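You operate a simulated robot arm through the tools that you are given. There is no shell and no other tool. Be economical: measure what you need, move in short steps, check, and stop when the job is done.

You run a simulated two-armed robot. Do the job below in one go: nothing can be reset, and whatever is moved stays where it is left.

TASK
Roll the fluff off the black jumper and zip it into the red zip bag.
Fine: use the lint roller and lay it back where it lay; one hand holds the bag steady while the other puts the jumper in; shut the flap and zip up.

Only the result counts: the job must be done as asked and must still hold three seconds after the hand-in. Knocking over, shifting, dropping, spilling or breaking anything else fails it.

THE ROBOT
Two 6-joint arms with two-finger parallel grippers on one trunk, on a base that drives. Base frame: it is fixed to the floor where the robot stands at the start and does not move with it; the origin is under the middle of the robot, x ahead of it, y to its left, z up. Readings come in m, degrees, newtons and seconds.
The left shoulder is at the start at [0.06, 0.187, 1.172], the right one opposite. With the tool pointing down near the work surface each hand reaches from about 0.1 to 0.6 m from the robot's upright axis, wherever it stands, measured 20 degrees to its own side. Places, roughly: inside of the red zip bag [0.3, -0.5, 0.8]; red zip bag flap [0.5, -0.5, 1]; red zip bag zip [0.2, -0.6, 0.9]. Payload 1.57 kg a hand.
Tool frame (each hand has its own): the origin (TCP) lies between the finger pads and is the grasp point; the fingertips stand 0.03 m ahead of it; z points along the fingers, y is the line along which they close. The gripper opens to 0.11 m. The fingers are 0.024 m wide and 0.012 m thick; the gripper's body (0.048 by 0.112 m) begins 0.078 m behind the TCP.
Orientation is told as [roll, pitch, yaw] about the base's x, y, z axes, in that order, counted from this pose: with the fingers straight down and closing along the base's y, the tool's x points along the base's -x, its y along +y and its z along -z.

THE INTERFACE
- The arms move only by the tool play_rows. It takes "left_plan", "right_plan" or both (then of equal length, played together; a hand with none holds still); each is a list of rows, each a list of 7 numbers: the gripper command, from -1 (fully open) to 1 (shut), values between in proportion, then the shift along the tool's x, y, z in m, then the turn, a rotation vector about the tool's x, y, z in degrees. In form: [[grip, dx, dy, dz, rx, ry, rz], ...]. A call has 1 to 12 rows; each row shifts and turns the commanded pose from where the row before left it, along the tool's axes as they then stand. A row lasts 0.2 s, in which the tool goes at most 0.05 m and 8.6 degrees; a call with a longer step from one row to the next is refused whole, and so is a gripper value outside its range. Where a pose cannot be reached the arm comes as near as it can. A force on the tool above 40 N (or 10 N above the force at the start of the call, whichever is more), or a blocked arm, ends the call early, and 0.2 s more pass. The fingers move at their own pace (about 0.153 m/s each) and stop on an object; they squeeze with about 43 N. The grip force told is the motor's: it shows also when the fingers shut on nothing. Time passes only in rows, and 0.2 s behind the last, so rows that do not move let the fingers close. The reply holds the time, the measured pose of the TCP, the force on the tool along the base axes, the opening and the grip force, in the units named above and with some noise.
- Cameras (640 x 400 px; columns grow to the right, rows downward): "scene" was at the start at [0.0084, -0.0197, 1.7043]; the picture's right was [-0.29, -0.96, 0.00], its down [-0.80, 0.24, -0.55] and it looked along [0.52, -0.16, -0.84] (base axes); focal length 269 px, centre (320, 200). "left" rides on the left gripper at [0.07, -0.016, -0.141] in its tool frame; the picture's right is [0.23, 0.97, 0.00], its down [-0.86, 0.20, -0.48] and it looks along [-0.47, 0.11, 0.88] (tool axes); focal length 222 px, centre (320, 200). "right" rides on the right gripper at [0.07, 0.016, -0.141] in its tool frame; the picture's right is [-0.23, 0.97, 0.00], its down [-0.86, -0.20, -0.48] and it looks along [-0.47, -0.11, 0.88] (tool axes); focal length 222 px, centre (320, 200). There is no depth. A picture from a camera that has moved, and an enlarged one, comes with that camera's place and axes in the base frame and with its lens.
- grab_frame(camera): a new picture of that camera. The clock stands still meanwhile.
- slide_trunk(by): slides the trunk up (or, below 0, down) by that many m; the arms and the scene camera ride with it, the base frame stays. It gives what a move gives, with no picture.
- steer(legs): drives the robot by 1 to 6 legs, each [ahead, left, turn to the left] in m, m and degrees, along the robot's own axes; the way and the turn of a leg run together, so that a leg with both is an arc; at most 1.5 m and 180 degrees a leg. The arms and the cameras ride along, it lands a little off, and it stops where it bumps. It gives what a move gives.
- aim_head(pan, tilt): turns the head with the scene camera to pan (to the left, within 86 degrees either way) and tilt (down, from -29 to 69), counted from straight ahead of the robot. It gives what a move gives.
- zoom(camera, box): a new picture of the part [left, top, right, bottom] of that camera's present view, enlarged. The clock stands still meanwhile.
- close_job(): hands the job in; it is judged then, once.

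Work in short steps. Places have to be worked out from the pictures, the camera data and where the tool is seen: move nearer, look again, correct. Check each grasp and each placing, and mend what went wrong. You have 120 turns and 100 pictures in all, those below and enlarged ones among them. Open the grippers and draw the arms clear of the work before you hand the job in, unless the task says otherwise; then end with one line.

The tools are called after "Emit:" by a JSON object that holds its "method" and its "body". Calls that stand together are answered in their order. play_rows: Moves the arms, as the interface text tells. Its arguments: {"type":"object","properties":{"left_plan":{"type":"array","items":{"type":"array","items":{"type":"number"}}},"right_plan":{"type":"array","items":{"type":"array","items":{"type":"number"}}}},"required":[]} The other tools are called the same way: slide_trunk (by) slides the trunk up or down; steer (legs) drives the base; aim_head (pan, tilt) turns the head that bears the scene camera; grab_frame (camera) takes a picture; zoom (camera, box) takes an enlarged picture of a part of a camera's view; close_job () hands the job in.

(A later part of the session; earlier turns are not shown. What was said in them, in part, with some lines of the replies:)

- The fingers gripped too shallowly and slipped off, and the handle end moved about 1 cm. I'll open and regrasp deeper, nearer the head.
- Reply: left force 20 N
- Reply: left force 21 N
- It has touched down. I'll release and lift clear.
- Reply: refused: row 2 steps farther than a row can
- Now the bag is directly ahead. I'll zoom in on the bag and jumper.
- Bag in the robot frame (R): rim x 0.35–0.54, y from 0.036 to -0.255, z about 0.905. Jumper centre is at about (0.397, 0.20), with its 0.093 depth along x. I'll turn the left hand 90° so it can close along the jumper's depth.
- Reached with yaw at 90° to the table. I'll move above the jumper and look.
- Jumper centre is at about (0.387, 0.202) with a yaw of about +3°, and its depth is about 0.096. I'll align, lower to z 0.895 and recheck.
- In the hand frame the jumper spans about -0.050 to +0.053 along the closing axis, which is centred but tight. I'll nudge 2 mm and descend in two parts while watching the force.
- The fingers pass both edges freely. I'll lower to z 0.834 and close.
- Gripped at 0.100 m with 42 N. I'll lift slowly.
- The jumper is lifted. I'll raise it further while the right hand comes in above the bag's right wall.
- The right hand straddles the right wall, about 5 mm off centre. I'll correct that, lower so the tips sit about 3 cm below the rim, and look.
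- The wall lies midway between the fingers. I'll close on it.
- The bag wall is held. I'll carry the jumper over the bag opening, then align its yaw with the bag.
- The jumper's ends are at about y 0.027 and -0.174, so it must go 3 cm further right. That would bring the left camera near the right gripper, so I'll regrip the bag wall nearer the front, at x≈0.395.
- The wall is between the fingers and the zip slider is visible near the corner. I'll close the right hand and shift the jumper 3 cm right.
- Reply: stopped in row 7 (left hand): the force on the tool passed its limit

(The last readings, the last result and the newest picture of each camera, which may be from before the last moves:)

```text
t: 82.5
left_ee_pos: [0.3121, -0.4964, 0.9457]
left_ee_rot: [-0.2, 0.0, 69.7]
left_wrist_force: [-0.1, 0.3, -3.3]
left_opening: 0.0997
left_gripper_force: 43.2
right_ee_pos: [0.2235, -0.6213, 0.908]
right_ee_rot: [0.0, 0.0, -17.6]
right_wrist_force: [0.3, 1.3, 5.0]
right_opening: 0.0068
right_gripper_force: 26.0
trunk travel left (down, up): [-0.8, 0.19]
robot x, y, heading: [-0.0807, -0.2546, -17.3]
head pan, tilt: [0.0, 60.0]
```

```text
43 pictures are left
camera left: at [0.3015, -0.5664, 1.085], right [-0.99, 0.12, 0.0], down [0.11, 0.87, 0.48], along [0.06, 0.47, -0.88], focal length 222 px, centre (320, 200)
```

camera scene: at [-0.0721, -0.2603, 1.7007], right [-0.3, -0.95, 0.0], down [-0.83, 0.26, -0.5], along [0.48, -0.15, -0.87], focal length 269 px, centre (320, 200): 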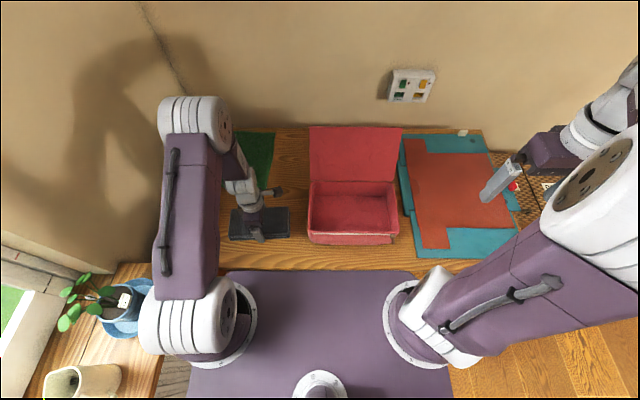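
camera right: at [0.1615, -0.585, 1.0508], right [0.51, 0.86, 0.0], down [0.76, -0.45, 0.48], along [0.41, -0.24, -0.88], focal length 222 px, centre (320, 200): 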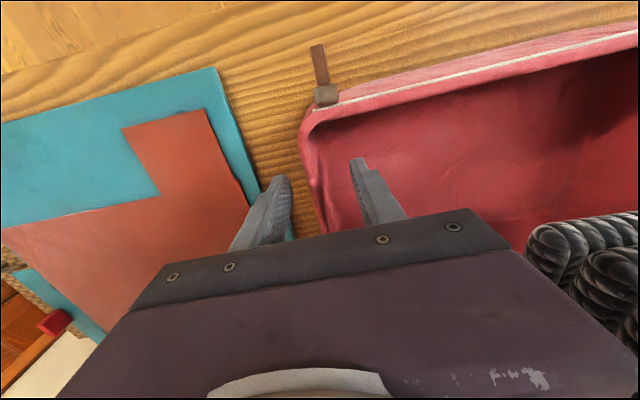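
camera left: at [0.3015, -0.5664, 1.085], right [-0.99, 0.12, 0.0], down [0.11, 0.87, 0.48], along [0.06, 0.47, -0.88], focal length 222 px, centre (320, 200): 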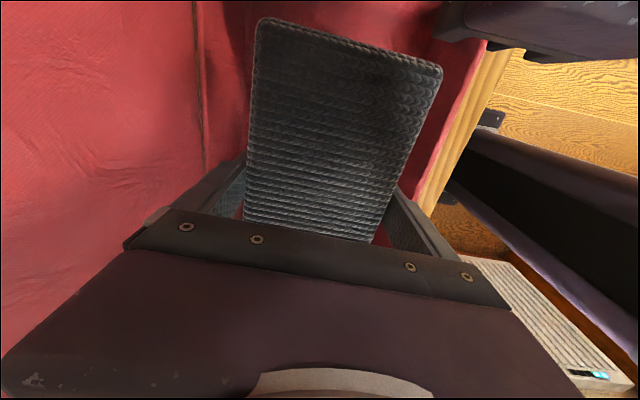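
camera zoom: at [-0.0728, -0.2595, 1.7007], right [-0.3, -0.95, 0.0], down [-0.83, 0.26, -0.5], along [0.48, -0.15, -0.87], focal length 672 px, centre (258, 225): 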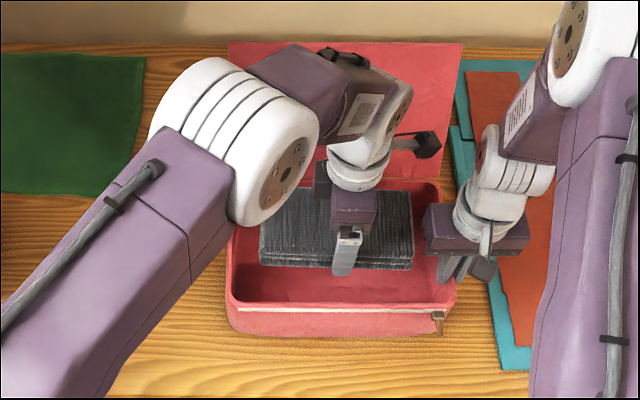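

The jumper is centred over the opening. A brief contact happened earlier, but forces are calm now. I'll lower carefully.

Emit:
{"method": "play_rows", "body": {"left_plan": [[1, 0, 0, 0.02, 0, 0, 0], [1, 0, 0, 0.02, 0, 0, 0], [1, 0, 0, 0.015, 0, 0, 0], [1, 0, 0, 0, 0, 0, 0]]}}

Emit:
{"method": "zoom", "body": {"camera": "scene", "box": [260, 110, 430, 270]}}

```text
t: 83.5
left_ee_pos: [0.3109, -0.4965, 0.8876]
left_ee_rot: [-0.2, 0.0, 69.8]
left_wrist_force: [-0.8, -0.1, -2.6]
left_opening: 0.0996
left_gripper_force: 42.9
right_ee_pos: [0.2236, -0.6214, 0.9094]
right_ee_rot: [0.0, 0.0, -17.5]
right_wrist_force: [1.3, 1.6, 6.3]
right_opening: 0.0068
right_gripper_force: 26.6
trunk travel left (down, up): [-0.8, 0.19]
robot x, y, heading: [-0.0792, -0.2573, -17.4]
head pan, tilt: [0.0, 60.0]
```

```text
2.50 times, centred on (345, 190) of scene
camera zoom: at [-0.0729, -0.2594, 1.7007], right [-0.3, -0.95, 0.0], down [-0.83, 0.26, -0.5], along [0.48, -0.15, -0.87], focal length 672 px, centre (258, 225)
```

zoom: 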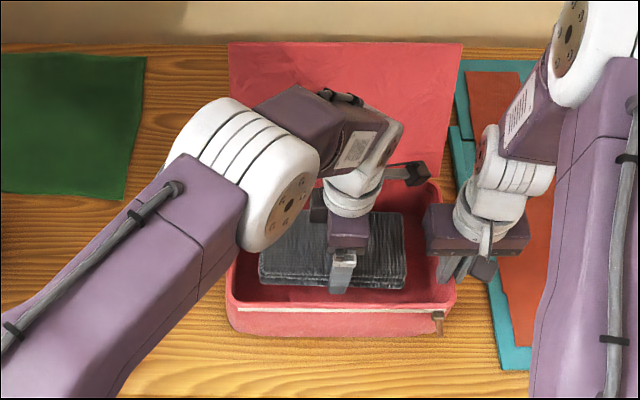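

No contact yet. I'll lower another ~4 cm to just above the bag floor.

Emit:
{"method": "play_rows", "body": {"left_plan": [[1, 0, 0, 0.015, 0, 0, 0], [1, 0, 0, 0.012, 0, 0, 0], [1, 0, 0, 0.01, 0, 0, 0], [1, 0, 0, 0, 0, 0, 0]]}}

Emit:
{"method": "zoom", "body": {"camera": "scene", "box": [260, 110, 430, 270]}}

```text
t: 84.5
left_ee_pos: [0.312, -0.4957, 0.851]
left_ee_rot: [-0.2, 0.0, 69.8]
left_wrist_force: [-0.1, -0.4, -2.3]
left_opening: 0.0996
left_gripper_force: 43.4
right_ee_pos: [0.2231, -0.6215, 0.9083]
right_ee_rot: [0.0, 0.1, -17.6]
right_wrist_force: [0.6, 1.7, 6.5]
right_opening: 0.0068
right_gripper_force: 26.5
trunk travel left (down, up): [-0.8, 0.19]
robot x, y, heading: [-0.0803, -0.2593, -17.2]
head pan, tilt: [0.0, 60.0]
```

```text
2.50 times, centred on (345, 190) of scene
camera zoom: at [-0.0728, -0.2595, 1.7007], right [-0.3, -0.95, 0.0], down [-0.83, 0.26, -0.5], along [0.48, -0.15, -0.87], focal length 672 px, centre (258, 225)
```

zoom: 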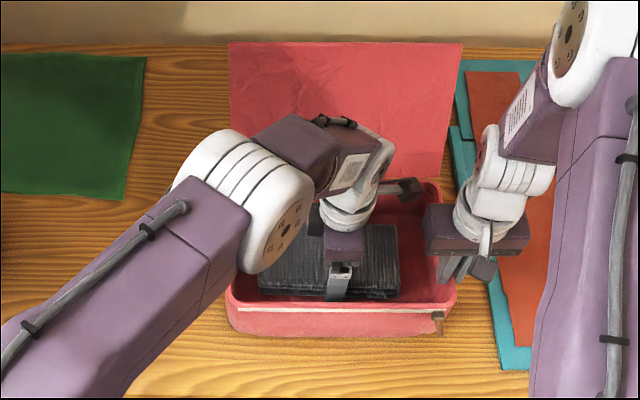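

I'll go about 8 mm more, release and lift the left hand straight up.

Emit:
{"method": "play_rows", "body": {"left_plan": [[1, 0, 0, 0.008, 0, 0, 0], [1, 0, 0, 0, 0, 0, 0], [0, 0, 0, 0, 0, 0, 0], [-1, 0, 0, 0, 0, 0, 0], [-1, 0, 0, 0, 0, 0, 0], [-1, 0, 0, -0.015, 0, 0, 0], [-1, 0, 0, -0.02, 0, 0, 0], [-1, 0, 0, -0.03, 0, 0, 0], [-1, 0, 0, -0.04, 0, 0, 0], [-1, 0, 0, -0.04, 0, 0, 0], [-1, 0, 0, 0, 0, 0, 0]]}}

Emit:
{"method": "zoom", "body": {"camera": "scene", "box": [260, 110, 430, 270]}}

```text
t: 86.9
left_ee_pos: [0.3135, -0.4957, 0.9891]
left_ee_rot: [-0.2, 0.0, 69.8]
left_wrist_force: [-0.1, -0.2, 0.4]
left_opening: 0.1098
left_gripper_force: 0.2
right_ee_pos: [0.2221, -0.6214, 0.908]
right_ee_rot: [-0.1, 0.1, -17.6]
right_wrist_force: [1.9, 1.4, 4.7]
right_opening: 0.0068
right_gripper_force: 26.7
trunk travel left (down, up): [-0.8, 0.19]
robot x, y, heading: [-0.0814, -0.2595, -17.1]
head pan, tilt: [0.0, 60.0]
```

```text
2.50 times, centred on (345, 190) of scene
camera zoom: at [-0.0729, -0.2595, 1.7007], right [-0.3, -0.95, 0.0], down [-0.83, 0.26, -0.5], along [0.48, -0.15, -0.87], focal length 672 px, centre (258, 225)
```

zoom: 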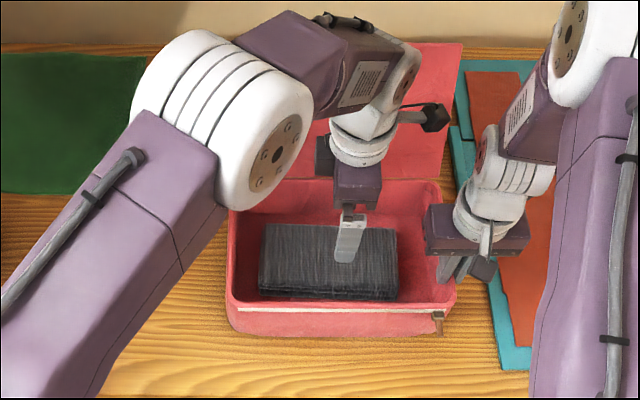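

The jumper is lying flat in the bag. Next is the flap, whose top edge I estimate at x≈0.637, z≈1.077 (leaning back ~29°). I'll raise the left hand and fork it over the flap's top edge while the right hand keeps holding the bag.

Emit:
{"method": "play_rows", "body": {"left_plan": [[-1, 0, 0, -0.045, 0, 0, 0], [-1, 0, 0, -0.045, 0, 0, 0], [-1, 0, 0, -0.045, 0, 0, 0], [-1, 0, 0, -0.045, 0, 0, 0], [-1, 0, 0, -0.03, 0, 0, 0], [-1, -0.015, -0.031, 0, 0, 0, 0], [-1, -0.015, -0.031, 0, 0, 0, 0], [-1, -0.015, -0.031, 0, 0, 0, 0], [-1, -0.015, -0.031, 0, 0, 0, 0], [-1, -0.015, -0.031, 0, 0, 0, 0], [-1, -0.015, -0.031, 0, 0, 0, 0], [-1, 0, 0, 0, 0, 0, 0]]}}

Emit:
{"method": "grab_frame", "body": {"camera": "scene"}}

Emit:
{"method": "grab_frame", "body": {"camera": "left"}}

```text
t: 89.5
left_ee_pos: [0.4416, -0.4188, 1.1798]
left_ee_rot: [-0.3, 0.0, 69.7]
left_wrist_force: [0.7, -0.7, 0.3]
left_opening: 0.1102
left_gripper_force: 0.0
left hand out of reach, approached as far as the arm can: row 7, 8, 9, 10, 11
right_ee_pos: [0.2237, -0.623, 0.909]
right_ee_rot: [-0.1, 0.1, -17.5]
right_wrist_force: [-1.7, 0.6, 2.9]
right_opening: 0.0066
right_gripper_force: 25.9
trunk travel left (down, up): [-0.8, 0.19]
robot x, y, heading: [-0.0809, -0.2597, -17.2]
head pan, tilt: [0.0, 60.0]
```

```text
39 pictures are left
camera scene: at [-0.0736, -0.2599, 1.7007], right [-0.3, -0.95, 0.0], down [-0.83, 0.26, -0.5], along [0.48, -0.15, -0.87], focal length 269 px, centre (320, 200)
```

scene: 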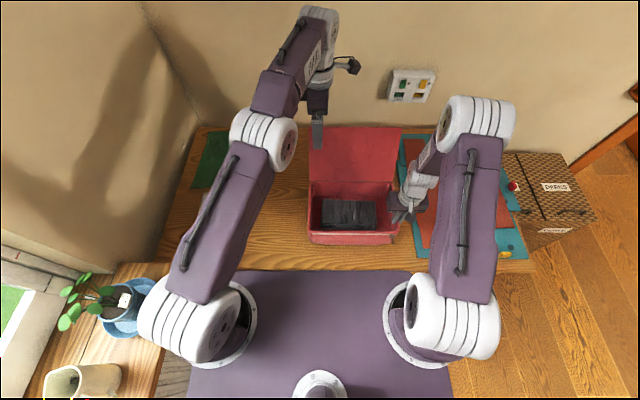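

```text
38 pictures are left
camera left: at [0.4311, -0.4884, 1.3204], right [-0.99, 0.12, 0.0], down [0.11, 0.87, 0.48], along [0.06, 0.47, -0.88], focal length 222 px, centre (320, 200)
```

left: 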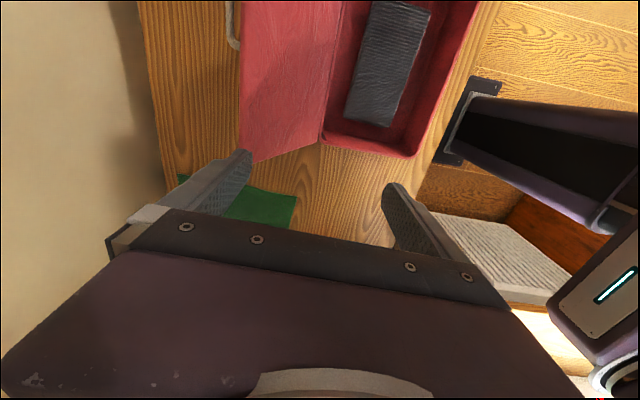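

The left arm ran out of reach at x≈0.545. Tilting the tool 25° forward and raising the trunk a little should gain reach, so I'll tilt about the tool x axis first.

Emit:
{"method": "play_rows", "body": {"left_plan": [[-1, -0.007, 0, 0, 8.3, 0, 0], [-1, -0.007, 0, 0, 8.3, 0, 0], [-1, -0.006, 0, 0, 8.4, 0, 0], [-1, 0, 0, 0, 0, 0, 0], [-1, 0, 0, 0, 0, 0, 0]]}}

```text
t: 90.7
left_ee_pos: [0.4487, -0.4017, 1.1786]
left_ee_rot: [-25.3, 0.0, 69.8]
left_wrist_force: [-0.2, -0.4, -0.7]
left_opening: 0.1098
left_gripper_force: 0.0
right_ee_pos: [0.2241, -0.6221, 0.9094]
right_ee_rot: [0.0, 0.0, -17.6]
right_wrist_force: [-1.8, 1.3, 0.5]
right_opening: 0.0069
right_gripper_force: 26.0
trunk travel left (down, up): [-0.8, 0.19]
robot x, y, heading: [-0.079, -0.2578, -17.6]
head pan, tilt: [0.0, 60.0]
```

The tilt went the right way (fingers forward). Now I'll move forward 9 cm at the same height.

Emit:
{"method": "play_rows", "body": {"left_plan": [[-1, 0.008, -0.027, 0.0127, 0, 0, 0], [-1, 0.008, -0.027, 0.0127, 0, 0, 0], [-1, 0.008, -0.027, 0.0127, 0, 0, 0], [-1, 0, 0, 0, 0, 0, 0]]}}

Emit:
{"method": "grab_frame", "body": {"camera": "left"}}

```text
t: 91.7
left_ee_pos: [0.5246, -0.4532, 1.1764]
left_ee_rot: [-25.1, 0.0, 69.9]
left_wrist_force: [0.0, 0.3, -0.1]
left_opening: 0.11
left_gripper_force: 0.0
right_ee_pos: [0.2235, -0.6233, 0.9079]
right_ee_rot: [0.0, 0.1, -17.5]
right_wrist_force: [0.0, -1.4, 2.7]
right_opening: 0.0072
right_gripper_force: 26.3
trunk travel left (down, up): [-0.8, 0.19]
robot x, y, heading: [-0.087, -0.2622, -17.4]
head pan, tilt: [0.0, 60.0]
```

```text
37 pictures are left
camera left: at [0.4581, -0.5025, 1.3114], right [-0.91, 0.09, -0.41], down [-0.06, 0.93, 0.35], along [0.42, 0.34, -0.84], focal length 222 px, centre (320, 200)
```

left: 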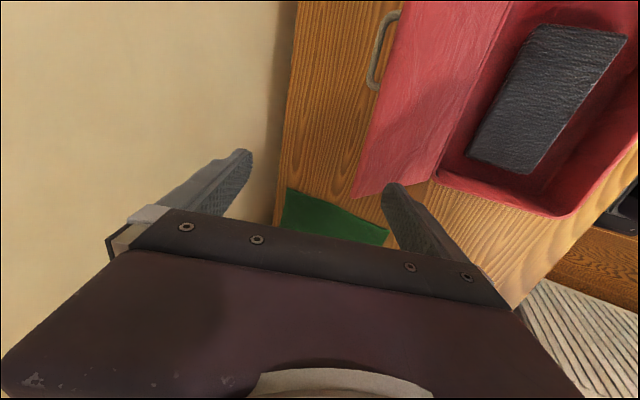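

The arm reached (0.634, 0, 1.176). The flap's top edge is at about (0.631, 1.06). I'll back up 3 cm and descend so the top edge sits between the fingers.

Emit:
{"method": "play_rows", "body": {"left_plan": [[-1, 0, 0.027, -0.0127, 0, 0, 0], [-1, 0, 0.0144, 0.0308, 0, 0, 0], [-1, 0, 0.0144, 0.0308, 0, 0, 0], [-1, 0, 0.0144, 0.0308, 0, 0, 0], [-1, 0, 0.0144, 0.0308, 0, 0, 0], [-1, 0, 0, 0, 0, 0, 0]]}}

Emit:
{"method": "grab_frame", "body": {"camera": "left"}}

Emit:
{"method": "zoom", "body": {"camera": "scene", "box": [260, 80, 430, 250]}}

```text
t: 93.1
left_ee_pos: [0.4965, -0.4448, 1.0396]
left_ee_rot: [-25.3, -0.2, 69.8]
left_wrist_force: [0.1, -0.4, -0.2]
left_opening: 0.11
left_gripper_force: 0.2
right_ee_pos: [0.2227, -0.6216, 0.9093]
right_ee_rot: [-0.1, 0.0, -17.6]
right_wrist_force: [-2.3, -1.1, 3.2]
right_opening: 0.0067
right_gripper_force: 26.0
trunk travel left (down, up): [-0.8, 0.19]
robot x, y, heading: [-0.0796, -0.2556, -17.4]
head pan, tilt: [0.0, 60.0]
```

```text
36 pictures are left
camera left: at [0.4293, -0.4932, 1.1736], right [-0.9, 0.09, -0.42], down [-0.07, 0.94, 0.35], along [0.42, 0.34, -0.84], focal length 222 px, centre (320, 200)
```

left: 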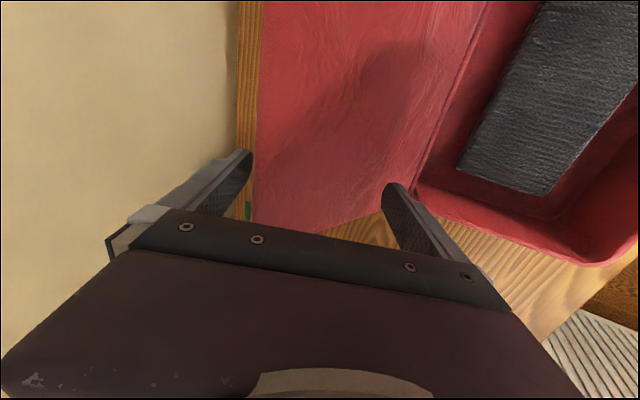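

```text
2.35 times, centred on (345, 165) of scene
camera zoom: at [-0.0736, -0.2603, 1.7007], right [-0.3, -0.95, 0.0], down [-0.83, 0.26, -0.5], along [0.48, -0.15, -0.87], focal length 633 px, centre (261, 282)
```

zoom: 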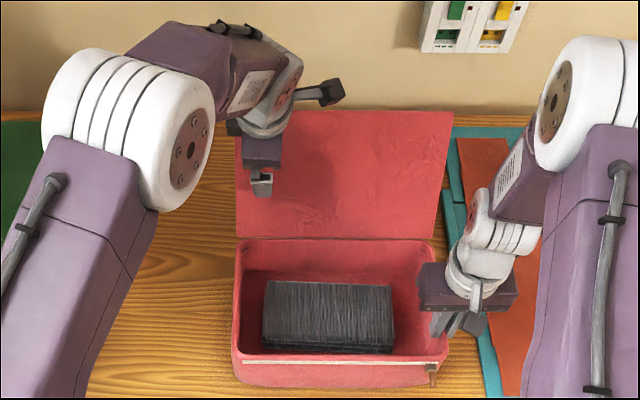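

The flap's edge is between the fingers. I'll pull it toward the robot.

Emit:
{"method": "play_rows", "body": {"left_plan": [[-1, 0, 0.018, -0.0085, 0, 0, 0], [-1, 0, 0.018, -0.0085, 0, 0, 0], [-1, 0, 0.018, -0.0085, 0, 0, 0], [-1, 0, 0.018, -0.0085, 0, 0, 0], [-1, 0, 0.018, -0.0085, 0, 0, 0], [-1, 0, 0, 0, 0, 0, 0]]}}

Emit:
{"method": "zoom", "body": {"camera": "scene", "box": [260, 80, 430, 250]}}

```text
t: 94.5
left_ee_pos: [0.4046, -0.4107, 1.0414]
left_ee_rot: [-25.2, 0.0, 69.8]
left_wrist_force: [-0.2, 0.2, 1.2]
left_opening: 0.1099
left_gripper_force: 0.1
right_ee_pos: [0.2232, -0.6226, 0.9088]
right_ee_rot: [0.1, -0.1, -17.6]
right_wrist_force: [-2.1, -1.0, 1.4]
right_opening: 0.0069
right_gripper_force: 26.1
trunk travel left (down, up): [-0.8, 0.19]
robot x, y, heading: [-0.0831, -0.2558, -17.4]
head pan, tilt: [0.0, 60.0]
```

```text
2.35 times, centred on (345, 165) of scene
camera zoom: at [-0.0736, -0.2603, 1.7007], right [-0.3, -0.95, 0.0], down [-0.83, 0.26, -0.5], along [0.48, -0.15, -0.87], focal length 633 px, centre (261, 282)
```

zoom: 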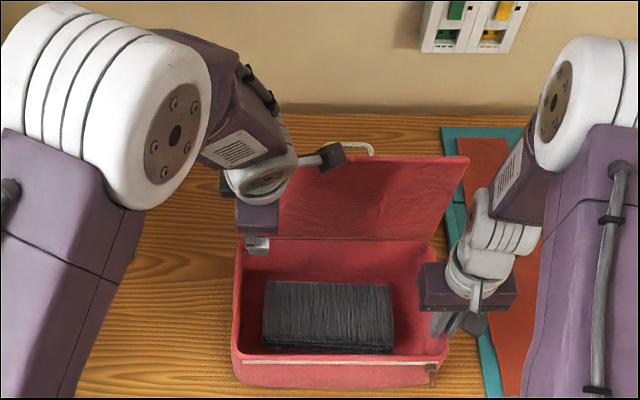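

It works; the flap is now nearly vertical. I'll keep pulling past vertical.

Emit:
{"method": "play_rows", "body": {"left_plan": [[-1, 0, 0.018, -0.0085, 0, 0, 0], [-1, 0, 0.018, -0.0085, 0, 0, 0], [-1, 0, 0.018, -0.0085, 0, 0, 0], [-1, 0, 0.018, -0.0085, 0, 0, 0], [-1, 0, 0, 0, 0, 0, 0]]}}

Emit:
{"method": "zoom", "body": {"camera": "scene", "box": [260, 80, 430, 250]}}

```text
t: 95.7
left_ee_pos: [0.3507, -0.3947, 1.0649]
left_ee_rot: [-24.8, -0.1, 69.7]
left_wrist_force: [-0.3, -0.6, 0.8]
left_opening: 0.1103
left_gripper_force: 0.1
left hand out of reach, approached as far as the arm can: row 2, 3, 4
right_ee_pos: [0.224, -0.6227, 0.9095]
right_ee_rot: [0.1, 0.1, -17.6]
right_wrist_force: [-2.0, -1.1, 1.6]
right_opening: 0.0068
right_gripper_force: 26.1
trunk travel left (down, up): [-0.8, 0.19]
robot x, y, heading: [-0.0801, -0.2576, -17.2]
head pan, tilt: [0.0, 60.0]
```

```text
2.35 times, centred on (345, 165) of scene
camera zoom: at [-0.0735, -0.2603, 1.7007], right [-0.3, -0.95, 0.0], down [-0.83, 0.26, -0.5], along [0.48, -0.15, -0.87], focal length 633 px, centre (261, 282)
```

zoom: 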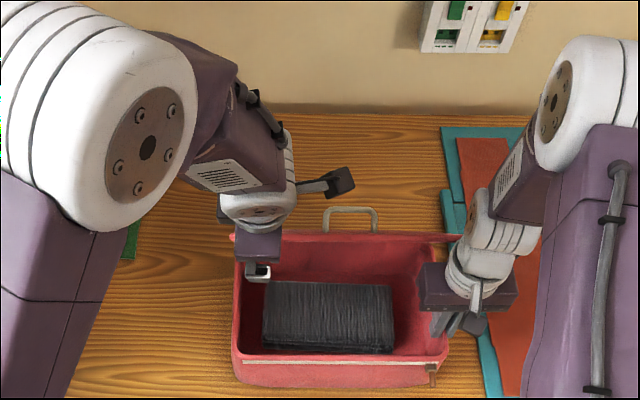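

The flap is past vertical, and the tilted wrist has reached its limit. I'll undo the tilt and pull further.

Emit:
{"method": "play_rows", "body": {"left_plan": [[-1, 0, 0, 0, -8.3, 0, 0], [-1, 0, 0, 0, -8.3, 0, 0], [-1, 0, 0, 0, -8.2, 0, 0], [-1, 0, 0, 0, 0, 0, 0], [-1, 0, 0.015, 0, 0, 0, 0], [-1, 0, 0.015, 0, 0, 0, 0], [-1, 0, 0, 0, 0, 0, 0]]}}

Emit:
{"method": "zoom", "body": {"camera": "scene", "box": [260, 80, 430, 250]}}

Emit:
{"method": "grab_frame", "body": {"camera": "left"}}

```text
t: 97.3
left_ee_pos: [0.3231, -0.386, 1.0671]
left_ee_rot: [-0.4, -0.1, 69.8]
left_wrist_force: [0.1, 0.6, 0.2]
left_opening: 0.1099
left_gripper_force: 0.0
right_ee_pos: [0.2217, -0.6217, 0.9087]
right_ee_rot: [0.0, 0.0, -17.6]
right_wrist_force: [-0.8, -0.9, 2.8]
right_opening: 0.0067
right_gripper_force: 25.6
trunk travel left (down, up): [-0.8, 0.19]
robot x, y, heading: [-0.0756, -0.2584, -17.3]
head pan, tilt: [0.0, 60.0]
```

```text
2.35 times, centred on (345, 165) of scene
camera zoom: at [-0.0735, -0.2604, 1.7007], right [-0.3, -0.95, 0.0], down [-0.83, 0.26, -0.5], along [0.48, -0.15, -0.87], focal length 633 px, centre (261, 282)
```

zoom: 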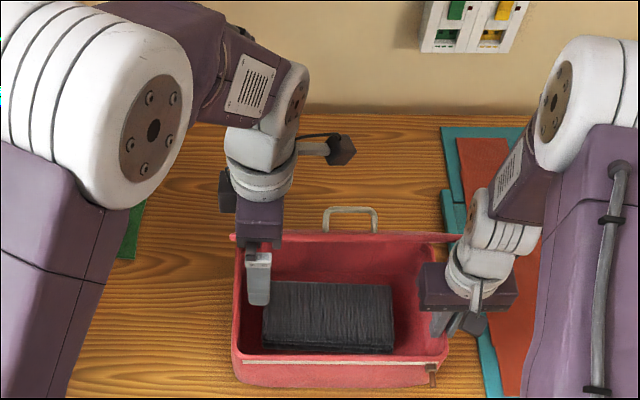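

```text
31 pictures are left
camera left: at [0.3127, -0.4554, 1.2086], right [-0.99, 0.12, -0.01], down [0.11, 0.87, 0.48], along [0.07, 0.47, -0.88], focal length 222 px, centre (320, 200)
```

left: 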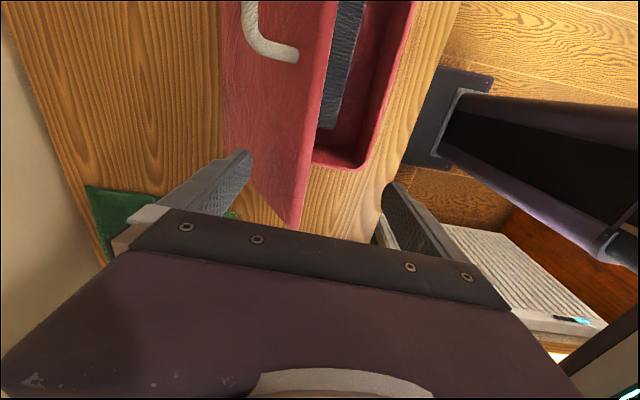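

The flap is now leaning over the bag (~125°). I'll release the bag wall with the right hand and back it out toward the robot.

Emit:
{"method": "play_rows", "body": {"right_plan": [[0.5, 0, 0, 0, 0, 0, 0], [0.1, 0, 0, 0, 0, 0, 0], [0.1, 0, 0, 0, 0, 0, 0], [0.1, 0.005, 0, -0.02, 0, 0, 0], [0.1, 0.01, 0, -0.025, 0, 0, 0], [0.1, 0.03, -0.01, -0.01, 0, 0, 0], [0.1, 0.04, -0.01, 0, 0, 0, 0], [0.1, 0.04, -0.01, 0, 0, 0, 0], [0.1, 0, 0, 0, 0, 0, 0]]}}

Emit:
{"method": "zoom", "body": {"camera": "scene", "box": [260, 80, 430, 250]}}

```text
t: 99.3
left_ee_pos: [0.3243, -0.385, 1.0667]
left_ee_rot: [-0.4, -0.1, 69.9]
left_wrist_force: [1.0, -0.1, -0.1]
left_opening: 0.1103
left_gripper_force: 0.0
right_ee_pos: [0.0939, -0.6096, 0.9624]
right_ee_rot: [-0.1, -0.1, -17.7]
right_wrist_force: [0.2, -0.4, 0.7]
right_opening: 0.0495
right_gripper_force: 0.0
trunk travel left (down, up): [-0.8, 0.19]
robot x, y, heading: [-0.0841, -0.2595, -17.3]
head pan, tilt: [0.0, 60.0]
```

```text
2.35 times, centred on (345, 165) of scene
camera zoom: at [-0.0721, -0.2603, 1.7007], right [-0.3, -0.95, 0.0], down [-0.83, 0.26, -0.5], along [0.48, -0.15, -0.87], focal length 633 px, centre (261, 282)
```

zoom: 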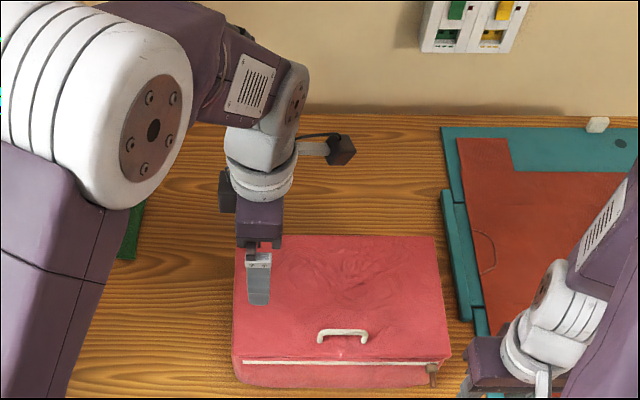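

The flap fell shut. Now the zip: the slider is at about (0.336, -0.237, 0.899), with its tab pointing toward the robot to about x 0.31. I'll place the closed left fist beside the bag's left wall to brace it during the pull.

Emit:
{"method": "play_rows", "body": {"left_plan": [[1, -0.02, -0.008, -0.01, 0, 0, 0], [1, -0.02, -0.008, 0, 0, 0, 0], [1, -0.02, -0.008, 0, 0, 0, 0], [1, -0.02, -0.008, 0, 0, 0, 0], [1, 0, 0, 0, 0, 0, 0], [1, 0, 0, 0.04, 0, 0, 0], [1, 0, 0, 0.04, 0, 0, 0], [1, 0, 0, 0.04, 0, 0, 0], [1, 0, 0, 0.04, 0, 0, 0], [1, 0, 0, 0.04, 0, 0, 0], [1, 0, 0, 0.015, 0, 0, 0], [1, 0, 0, 0, 0, 0, 0]]}}

Emit:
{"method": "grab_frame", "body": {"camera": "right"}}

Emit:
{"method": "zoom", "body": {"camera": "scene", "box": [260, 130, 430, 270]}}

```text
t: 101.9
left_ee_pos: [0.3842, -0.32, 0.8612]
left_ee_rot: [-0.5, 0.0, 69.8]
left_wrist_force: [1.3, -0.1, -0.1]
left_opening: 0.0
left_gripper_force: 21.4
right_ee_pos: [0.0942, -0.6096, 0.9611]
right_ee_rot: [-0.1, 0.0, -17.5]
right_wrist_force: [0.4, -0.3, -0.8]
right_opening: 0.0493
right_gripper_force: 0.1
trunk travel left (down, up): [-0.8, 0.19]
robot x, y, heading: [-0.0762, -0.2628, -17.2]
head pan, tilt: [0.0, 60.0]
```

```text
29 pictures are left
camera right: at [0.032, -0.5725, 1.1049], right [0.51, 0.86, 0.0], down [0.75, -0.45, 0.48], along [0.41, -0.25, -0.88], focal length 222 px, centre (320, 200)
```

right: 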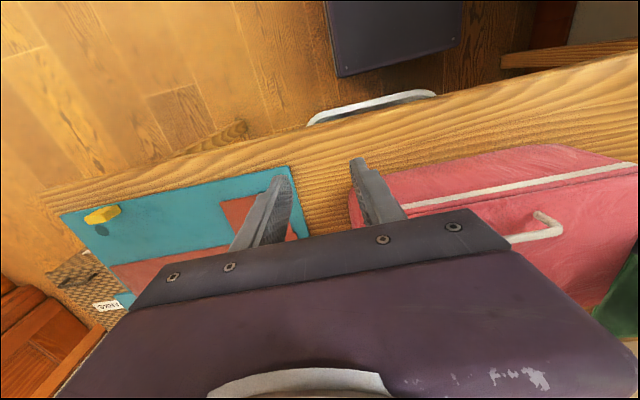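

```text
2.86 times, centred on (345, 200) of scene
camera zoom: at [-0.0729, -0.2602, 1.7007], right [-0.3, -0.95, 0.0], down [-0.83, 0.26, -0.5], along [0.48, -0.15, -0.87], focal length 768 px, centre (249, 200)
```

zoom: 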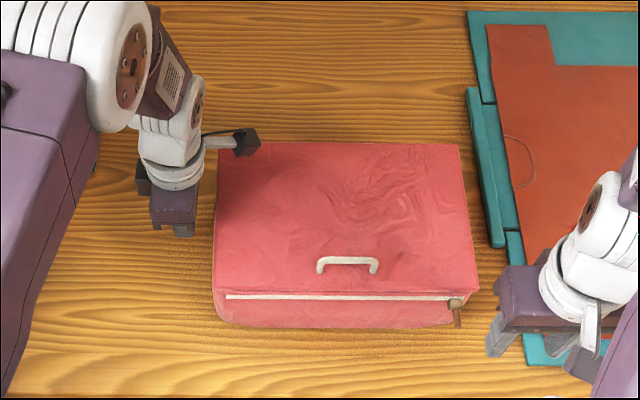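

I'll approach with both hands: the left fist toward the bag wall, the right hand above the zip tab.

Emit:
{"method": "play_rows", "body": {"left_plan": [[1, 0.01, 0, 0, 0, 0, 0], [1, 0.006, 0, 0, 0, 0, 0], [1, 0.004, 0, 0, 0, 0, 0], [1, 0, 0, 0, 0, 0, 0]], "right_plan": [[0.1, -0.012, 0.016, 0, 0, 0, 0], [0.1, -0.015, 0.017, 0, 0, 0, 0], [0.1, -0.013, 0.016, 0, 0, 0, 0], [0.1, 0, 0, 0, 0, 0, 0]]}}

Emit:
{"method": "grab_frame", "body": {"camera": "right"}}

Emit:
{"method": "zoom", "body": {"camera": "scene", "box": [345, 190, 425, 250]}}

```text
t: 102.9
left_ee_pos: [0.3759, -0.3404, 0.8628]
left_ee_rot: [-0.4, -0.1, 69.8]
left_wrist_force: [-0.7, -0.5, 0.0]
left_opening: 0.0001
left_gripper_force: 21.2
right_ee_pos: [0.147, -0.5765, 0.9626]
right_ee_rot: [0.1, 0.0, -17.6]
right_wrist_force: [-0.6, 0.7, 0.3]
right_opening: 0.0495
right_gripper_force: 0.0
trunk travel left (down, up): [-0.8, 0.19]
robot x, y, heading: [-0.082, -0.2629, -17.1]
head pan, tilt: [0.0, 60.0]
```

```text
27 pictures are left
camera right: at [0.0849, -0.5404, 1.1061], right [0.51, 0.86, 0.0], down [0.75, -0.45, 0.48], along [0.41, -0.24, -0.88], focal length 222 px, centre (320, 200)
```

right: 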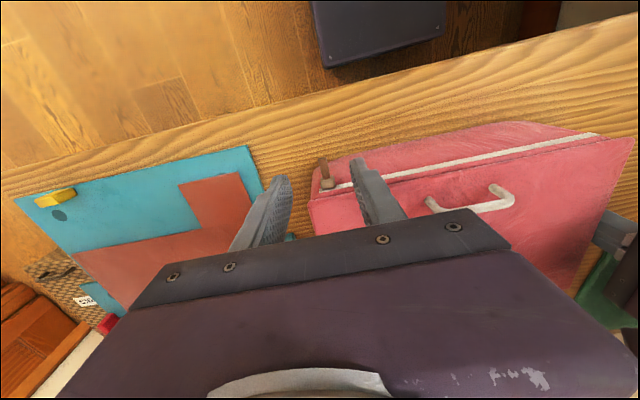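

```text
6.67 times, centred on (385, 220) of scene
camera zoom: at [-0.0731, -0.2606, 1.7007], right [-0.3, -0.95, 0.0], down [-0.83, 0.26, -0.5], along [0.48, -0.15, -0.87], focal length 1792 px, centre (-113, 67)
```

zoom: 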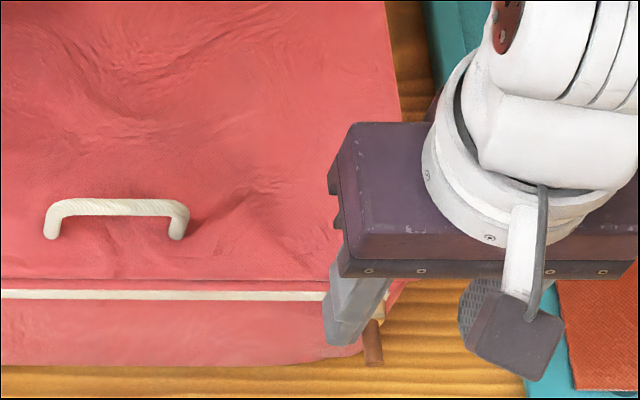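

The tab runs from x≈0.311 to the slider at 0.332, at y≈-0.233. I'll centre on it and descend.

Emit:
{"method": "play_rows", "body": {"right_plan": [[0.1, -0.007, 0.002, 0.01, 0, 0, 0], [0.1, 0, 0, 0.025, 0, 0, 0], [0.1, 0, 0, 0.025, 0, 0, 0], [0.1, 0, 0, 0.01, 0, 0, 0], [0.1, 0, 0, 0, 0, 0, 0]]}}

Emit:
{"method": "zoom", "body": {"camera": "right", "box": [220, 60, 460, 230]}}

```text
t: 104.1
left_ee_pos: [0.3764, -0.3402, 0.8622]
left_ee_rot: [-0.4, -0.1, 69.8]
left_wrist_force: [0.4, -0.3, 1.1]
left_opening: 0.0
left_gripper_force: 21.1
right_ee_pos: [0.155, -0.5779, 0.8939]
right_ee_rot: [-0.1, 0.0, -17.7]
right_wrist_force: [-1.1, -0.9, -0.5]
right_opening: 0.0497
right_gripper_force: 0.1
trunk travel left (down, up): [-0.8, 0.19]
robot x, y, heading: [-0.0793, -0.2573, -17.1]
head pan, tilt: [0.0, 60.0]
```

```text
2.35 times, centred on (340, 145) of right
camera zoom: at [0.0924, -0.5412, 1.036], right [0.51, 0.86, 0.0], down [0.75, -0.45, 0.48], along [0.41, -0.25, -0.88], focal length 523 px, centre (273, 329)
```

zoom: 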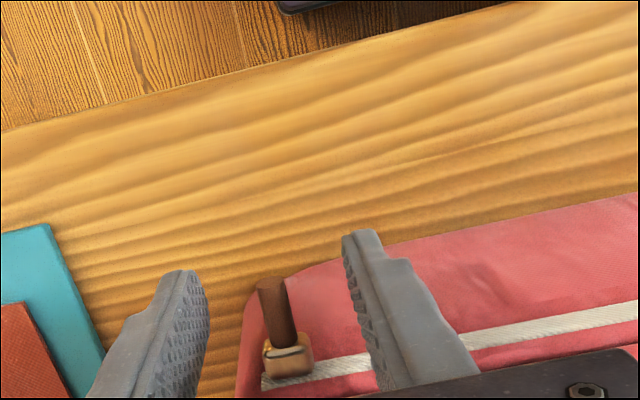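

The tab is between the finger pads. I'll close on it.

Emit:
{"method": "play_rows", "body": {"right_plan": [[0.4, 0, 0, 0, 0, 0, 0], [0.8, 0, 0, 0, 0, 0, 0], [1, 0, 0, 0, 0, 0, 0], [1, 0, 0, 0, 0, 0, 0]]}}

Emit:
{"method": "zoom", "body": {"camera": "right", "box": [220, 60, 460, 230]}}

```text
t: 105.1
left_ee_pos: [0.3763, -0.3414, 0.8609]
left_ee_rot: [-0.4, -0.1, 69.8]
left_wrist_force: [0.2, 0.4, -0.1]
left_opening: 0.0002
left_gripper_force: 21.0
right_ee_pos: [0.1546, -0.5774, 0.8937]
right_ee_rot: [0.0, -0.1, -17.7]
right_wrist_force: [-0.5, -0.2, 0.1]
right_opening: 0.0077
right_gripper_force: 26.9
trunk travel left (down, up): [-0.8, 0.19]
robot x, y, heading: [-0.0782, -0.2571, -17.1]
head pan, tilt: [0.0, 60.0]
```

```text
2.35 times, centred on (340, 145) of right
camera zoom: at [0.0925, -0.5412, 1.0362], right [0.51, 0.86, 0.0], down [0.75, -0.45, 0.48], along [0.41, -0.24, -0.88], focal length 523 px, centre (273, 329)
```

zoom: 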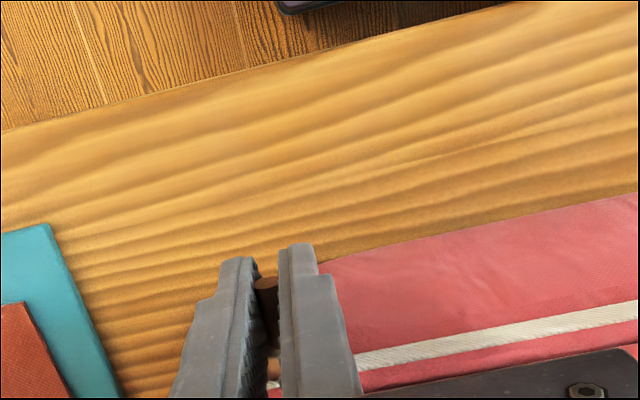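

The tab is gripped and the zip runs parallel to the tool's y axis. I'll pull the first 6 cm and check.

Emit:
{"method": "play_rows", "body": {"right_plan": [[1, 0, 0.01, 0, 0, 0, 0], [1, 0, 0.015, 0, 0, 0, 0], [1, 0, 0.015, 0, 0, 0, 0], [1, 0, 0.02, 0, 0, 0, 0], [1, 0, 0, 0, 0, 0, 0]]}}

Emit:
{"method": "zoom", "body": {"camera": "scene", "box": [260, 130, 430, 270]}}

Emit:
{"method": "zoom", "body": {"camera": "right", "box": [220, 60, 460, 230]}}

```text
t: 106.3
left_ee_pos: [0.3765, -0.3405, 0.8613]
left_ee_rot: [-0.3, -0.2, 69.8]
left_wrist_force: [-0.6, 0.1, -0.4]
left_opening: 0.0
left_gripper_force: 21.4
right_ee_pos: [0.1756, -0.5195, 0.8947]
right_ee_rot: [0.0, 0.1, -17.6]
right_wrist_force: [0.4, 0.7, -0.2]
right_opening: 0.0075
right_gripper_force: 27.0
trunk travel left (down, up): [-0.8, 0.19]
robot x, y, heading: [-0.0787, -0.2563, -17.4]
head pan, tilt: [0.0, 60.0]
```

```text
2.86 times, centred on (345, 200) of scene
camera zoom: at [-0.0725, -0.2611, 1.7006], right [-0.3, -0.95, 0.0], down [-0.83, 0.26, -0.5], along [0.48, -0.15, -0.87], focal length 768 px, centre (249, 200)
```

zoom: 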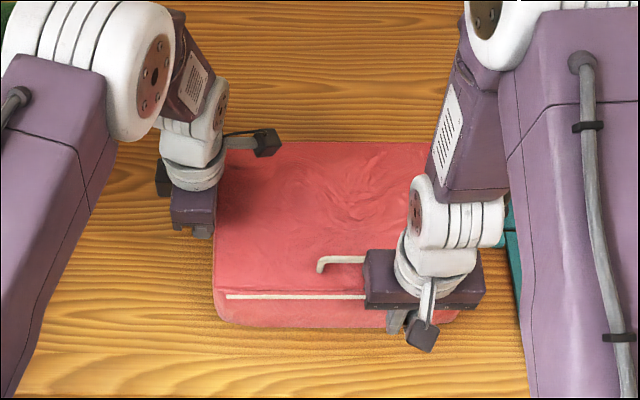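

```text
2.35 times, centred on (340, 145) of right
camera zoom: at [0.1122, -0.4836, 1.0371], right [0.51, 0.86, 0.0], down [0.75, -0.45, 0.48], along [0.41, -0.24, -0.88], focal length 523 px, centre (273, 329)
```

zoom: 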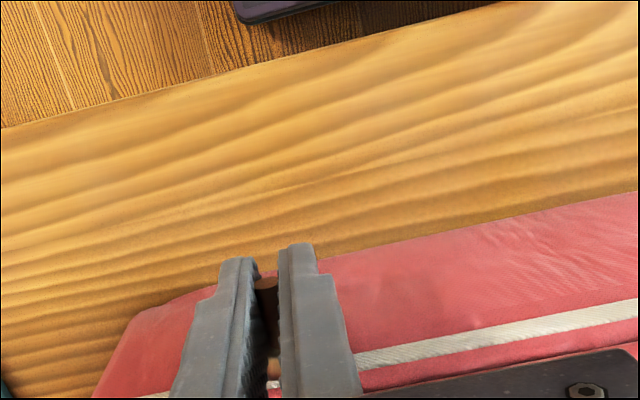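

The zip slides easily and the bag stays put, so bracing is unnecessary. I'll pull on while the left hand withdraws up and to the left.

Emit:
{"method": "play_rows", "body": {"left_plan": [[1, -0.02, 0, 0, 0, 0, 0], [1, -0.03, 0, -0.02, 0, 0, 0], [1, -0.03, 0, -0.035, 0, 0, 0], [1, -0.03, 0, -0.035, 0, 0, 0], [1, -0.02, 0, -0.035, 0, 0, 0], [1, 0, 0, -0.04, 0, 0, 0], [1, 0, 0, -0.04, 0, 0, 0], [1, 0, 0, 0, 0, 0, 0]], "right_plan": [[1, 0, 0.01, 0, 0, 0, 0], [1, 0, 0.02, 0, 0, 0, 0], [1, 0, 0.02, 0, 0, 0, 0], [1, 0, 0.02, 0, 0, 0, 0], [1, 0, 0.02, 0, 0, 0, 0], [1, 0, 0.02, 0, 0, 0, 0], [1, 0, 0.02, 0, 0, 0, 0], [1, 0, 0, 0, 0, 0, 0]]}}

Emit:
{"method": "zoom", "body": {"camera": "scene", "box": [240, 120, 430, 270]}}

Emit:
{"method": "zoom", "body": {"camera": "right", "box": [220, 60, 460, 230]}}

```text
t: 108.1
left_ee_pos: [0.4199, -0.2195, 1.0655]
left_ee_rot: [-0.4, 0.0, 69.8]
left_wrist_force: [0.7, 0.6, -1.1]
left_opening: 0.0
left_gripper_force: 21.2
right_ee_pos: [0.2119, -0.3957, 0.8945]
right_ee_rot: [0.0, -0.1, -17.6]
right_wrist_force: [5.4, -1.2, 8.8]
right_opening: 0.0076
right_gripper_force: 26.8
trunk travel left (down, up): [-0.8, 0.19]
robot x, y, heading: [-0.0794, -0.2596, -17.3]
head pan, tilt: [0.0, 60.0]
```

```text
2.67 times, centred on (335, 195) of scene
camera zoom: at [-0.0721, -0.2602, 1.7008], right [-0.3, -0.95, 0.0], down [-0.83, 0.26, -0.5], along [0.48, -0.15, -0.87], focal length 717 px, centre (280, 213)
```

zoom: 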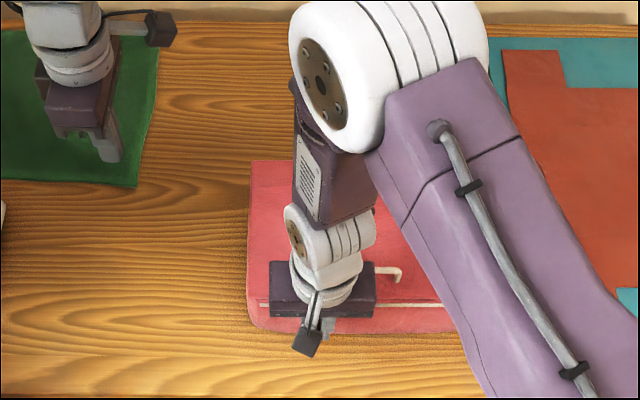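

```text
2.35 times, centred on (340, 145) of right
camera zoom: at [0.1494, -0.36, 1.0361], right [0.51, 0.86, 0.0], down [0.75, -0.45, 0.48], along [0.41, -0.24, -0.88], focal length 523 px, centre (273, 329)
```

zoom: 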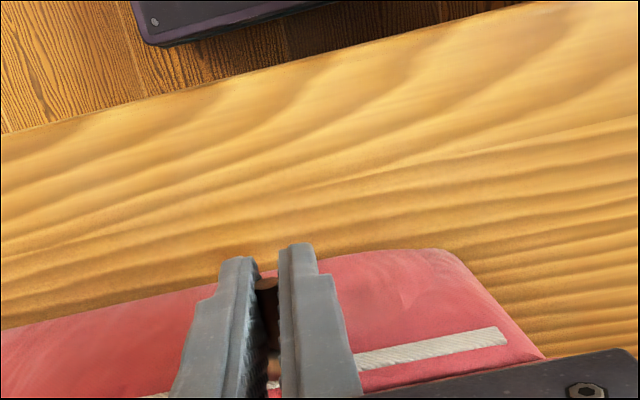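

About 6.4 cm of zip remains. A small upward and forward force has built up, so I'll ease the hand 2 mm and finish the pull in small steps.

Emit:
{"method": "play_rows", "body": {"right_plan": [[1, -0.0015, 0.008, -0.002, 0, 0, 0], [1, 0, 0.015, 0, 0, 0, 0], [1, 0, 0.015, 0, 0, 0, 0], [1, 0, 0.012, 0, 0, 0, 0], [1, 0, 0, 0, 0, 0, 0]]}}

Emit:
{"method": "zoom", "body": {"camera": "right", "box": [220, 60, 460, 230]}}

```text
t: 109.3
left_ee_pos: [0.4213, -0.2202, 1.0659]
left_ee_rot: [-0.4, 0.0, 69.8]
left_wrist_force: [0.0, -0.9, -0.4]
left_opening: 0.0
left_gripper_force: 21.8
right_ee_pos: [0.2301, -0.3483, 0.8942]
right_ee_rot: [0.0, -0.1, -17.6]
right_wrist_force: [0.4, 0.6, 0.3]
right_opening: 0.0071
right_gripper_force: 26.3
trunk travel left (down, up): [-0.8, 0.19]
robot x, y, heading: [-0.0793, -0.2598, -17.4]
head pan, tilt: [0.0, 60.0]
```

```text
2.35 times, centred on (340, 145) of right
camera zoom: at [0.1668, -0.3122, 1.0368], right [0.51, 0.86, 0.0], down [0.75, -0.45, 0.48], along [0.41, -0.24, -0.88], focal length 523 px, centre (273, 329)
```

zoom: 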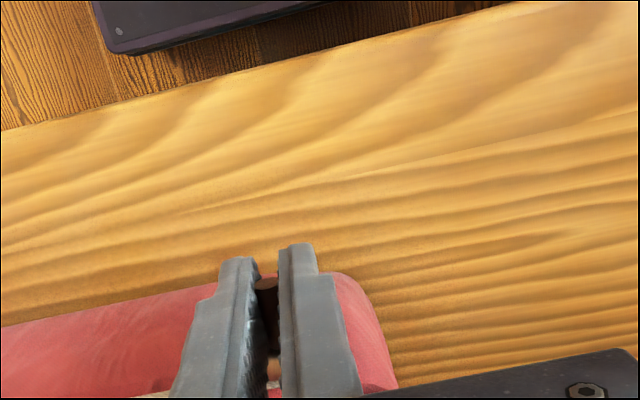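

About 1.4 cm is left. I'll pull to the end stop.

Emit:
{"method": "play_rows", "body": {"right_plan": [[1, 0, 0.006, 0, 0, 0, 0], [1, 0, 0.006, 0, 0, 0, 0], [1, 0, 0.005, 0, 0, 0, 0], [1, 0, 0.004, 0, 0, 0, 0], [1, 0, 0, 0, 0, 0, 0]]}}

Emit:
{"method": "zoom", "body": {"camera": "right", "box": [220, 60, 460, 230]}}

```text
t: 110.5
left_ee_pos: [0.4205, -0.2198, 1.0649]
left_ee_rot: [-0.5, -0.2, 69.8]
left_wrist_force: [-0.3, -0.7, -0.2]
left_opening: 0.0
left_gripper_force: 21.2
right_ee_pos: [0.2348, -0.329, 0.8946]
right_ee_rot: [-0.1, 0.0, -17.7]
right_wrist_force: [0.0, -1.8, -0.8]
right_opening: 0.0078
right_gripper_force: 26.7
trunk travel left (down, up): [-0.8, 0.19]
robot x, y, heading: [-0.0836, -0.2577, -17.3]
head pan, tilt: [0.0, 60.0]
```

```text
2.35 times, centred on (340, 145) of right
camera zoom: at [0.1735, -0.2927, 1.0369], right [0.51, 0.86, 0.0], down [0.75, -0.45, 0.48], along [0.41, -0.25, -0.88], focal length 523 px, centre (273, 329)
```

zoom: 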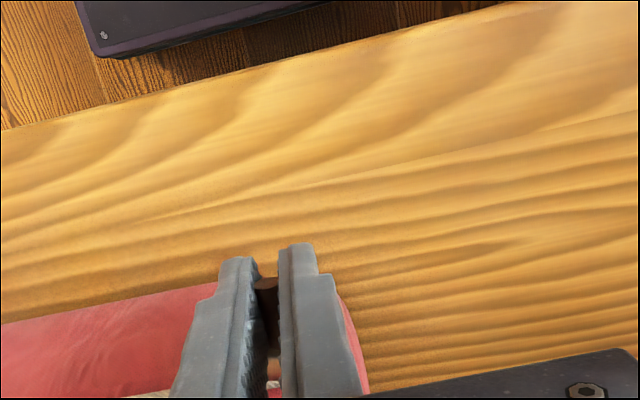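

The slider is at y≈0.027, the end of the zip. I'll nudge 5 mm more to confirm the stop.

Emit:
{"method": "play_rows", "body": {"right_plan": [[1, 0, 0.005, 0, 0, 0, 0], [1, 0, 0, 0, 0, 0, 0]]}}

Emit:
{"method": "play_rows", "body": {"right_plan": [[0.5, 0, 0, 0, 0, 0, 0], [0, 0, 0, 0, 0, 0, 0], [0, 0, 0, 0, 0, 0, 0], [0, 0.015, 0, -0.02, 0, 0, 0], [0, 0.01, -0.01, -0.04, 0, 0, 0], [0, 0.01, -0.02, -0.04, 0, 0, 0], [0, 0.0, -0.03, -0.035, 0, 0, 0], [0, 0.0, -0.03, -0.035, 0, 0, 0], [0, 0, -0.03, -0.035, 0, 0, 0], [0, 0, -0.03, -0.035, 0, 0, 0], [-1, 0, -0.03, -0.03, 0, 0, 0], [-1, 0, 0, 0, 0, 0, 0]]}}

Emit:
{"method": "zoom", "body": {"camera": "scene", "box": [240, 120, 430, 270]}}

```text
t: 111.1
left_ee_pos: [0.4192, -0.2197, 1.0644]
left_ee_rot: [-0.4, -0.2, 69.8]
left_wrist_force: [0.3, -0.5, 0.9]
left_opening: 0.0
left_gripper_force: 21.3
right_ee_pos: [0.2371, -0.3242, 0.8947]
right_ee_rot: [0.0, 0.0, -17.5]
right_wrist_force: [-1.1, 0.3, 0.5]
right_opening: 0.0074
right_gripper_force: 26.6
trunk travel left (down, up): [-0.8, 0.19]
robot x, y, heading: [-0.0784, -0.2581, -17.4]
head pan, tilt: [0.0, 60.0]
```

```text
t: 113.7
left_ee_pos: [0.4197, -0.2194, 1.0658]
left_ee_rot: [-0.4, 0.0, 69.8]
left_wrist_force: [0.1, -1.0, 0.4]
left_opening: 0.0
left_gripper_force: 21.2
right_ee_pos: [0.1495, -0.4844, 1.1644]
right_ee_rot: [-0.1, 0.0, -17.6]
right_wrist_force: [0.2, 0.3, 0.1]
right_opening: 0.1099
right_gripper_force: 0.0
trunk travel left (down, up): [-0.8, 0.19]
robot x, y, heading: [-0.0799, -0.2565, -17.4]
head pan, tilt: [0.0, 60.0]
```

```text
2.67 times, centred on (335, 195) of scene
camera zoom: at [-0.0722, -0.2598, 1.7007], right [-0.3, -0.95, 0.0], down [-0.83, 0.26, -0.5], along [0.48, -0.15, -0.87], focal length 717 px, centre (280, 213)
```

zoom: 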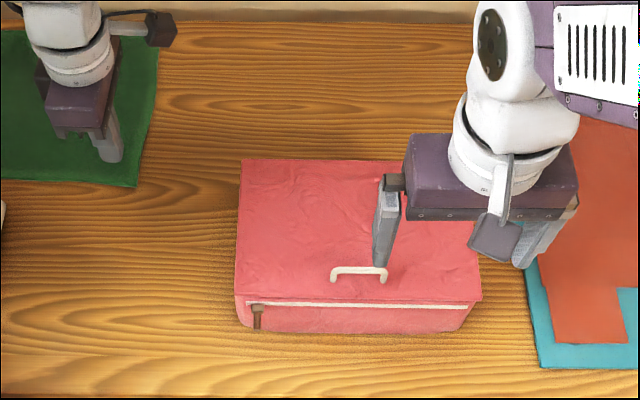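

The slider is at the left end. I'll zoom in to verify it is completely shut.

Emit:
{"method": "zoom", "body": {"camera": "scene", "box": [295, 215, 375, 265]}}

Emit:
{"method": "grab_frame", "body": {"camera": "right"}}

```text
8.00 times, centred on (335, 240) of scene
camera zoom: at [-0.0722, -0.2598, 1.7007], right [-0.3, -0.95, 0.0], down [-0.83, 0.26, -0.5], along [0.48, -0.15, -0.87], focal length 2151 px, centre (200, -120)
```

zoom: 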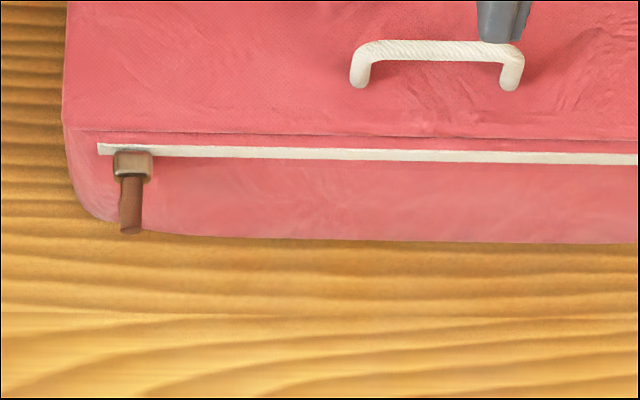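

```text
15 pictures are left
camera right: at [0.0873, -0.4487, 1.3073], right [0.51, 0.86, 0.0], down [0.75, -0.45, 0.48], along [0.41, -0.25, -0.88], focal length 222 px, centre (320, 200)
```

right: 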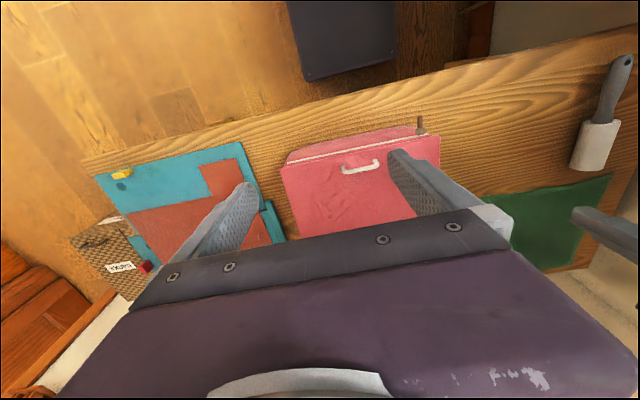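

The slider sits at the end of the track: in the last centimetre the bag was dragged along rather than the zip sliding. The flap is shut. I'll open both grippers, draw the arms clear and take a final look.

Emit:
{"method": "play_rows", "body": {"left_plan": [[-1, 0, 0.01, -0.04, 0, 0, 0], [-1, 0, 0.02, -0.04, 0, 0, 0], [-1, 0, 0.02, -0.04, 0, 0, 0], [-1, 0, 0.02, -0.03, 0, 0, 0], [-1, 0, 0, 0, 0, 0, 0]], "right_plan": [[-1, 0.01, -0.03, -0.03, 0, 0, 0], [-1, 0.01, -0.035, -0.03, 0, 0, 0], [-1, 0.01, -0.035, -0.03, 0, 0, 0], [-1, 0.01, -0.035, -0.02, 0, 0, 0], [-1, 0, 0, 0, 0, 0, 0]]}}

Emit:
{"method": "grab_frame", "body": {"camera": "scene"}}

Emit:
{"method": "zoom", "body": {"camera": "right", "box": [260, 80, 480, 240]}}

```text
t: 114.9
left_ee_pos: [0.3504, -0.1912, 1.2185]
left_ee_rot: [-0.5, -0.1, 69.8]
left_wrist_force: [1.3, -0.3, 0.8]
left_opening: 0.11
left_gripper_force: 0.1
right_ee_pos: [0.0744, -0.6017, 1.2759]
right_ee_rot: [0.0, 0.1, -17.6]
right_wrist_force: [-0.3, -0.3, 1.0]
right_opening: 0.1101
right_gripper_force: 0.1
trunk travel left (down, up): [-0.8, 0.19]
robot x, y, heading: [-0.0791, -0.258, -17.3]
head pan, tilt: [0.0, 60.0]
```

```text
14 pictures are left
camera scene: at [-0.0721, -0.26, 1.7007], right [-0.3, -0.95, 0.0], down [-0.83, 0.26, -0.5], along [0.48, -0.15, -0.87], focal length 269 px, centre (320, 200)
```

scene: 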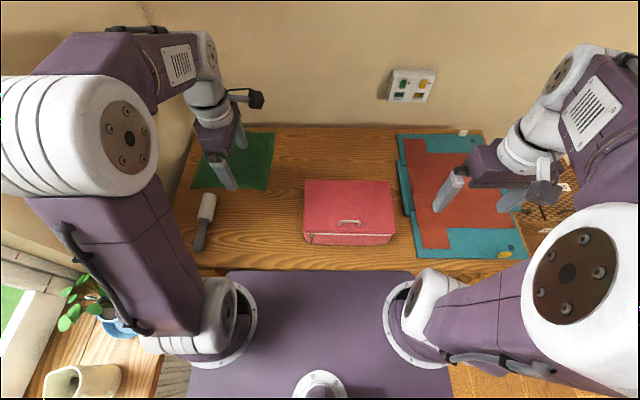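

```text
2.50 times, centred on (370, 160) of right
camera zoom: at [0.0113, -0.5663, 1.4182], right [0.51, 0.86, 0.0], down [0.75, -0.45, 0.48], along [0.41, -0.25, -0.88], focal length 555 px, centre (195, 300)
```

zoom: 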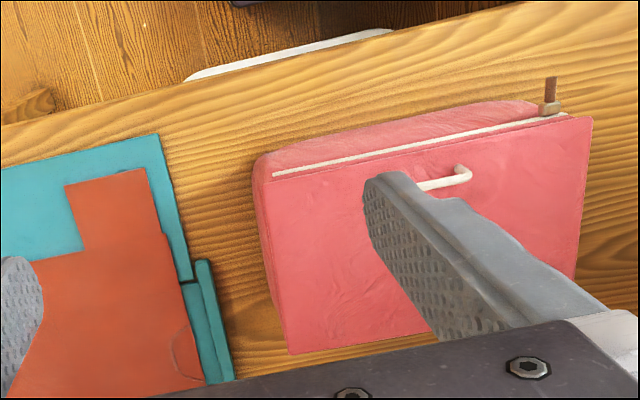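

The bag is shut and zipped with the jumper inside, the roller is back in place and both arms are clear, so I'm handing in.

Emit:
{"method": "close_job", "body": {}}

```text
The job is handed in.
```

I rolled the jumper clean and zipped it into the red bag; the last pull dragged the bag about 1.5 cm to the left, and the lint roller lies within about 1 cm of where it was.
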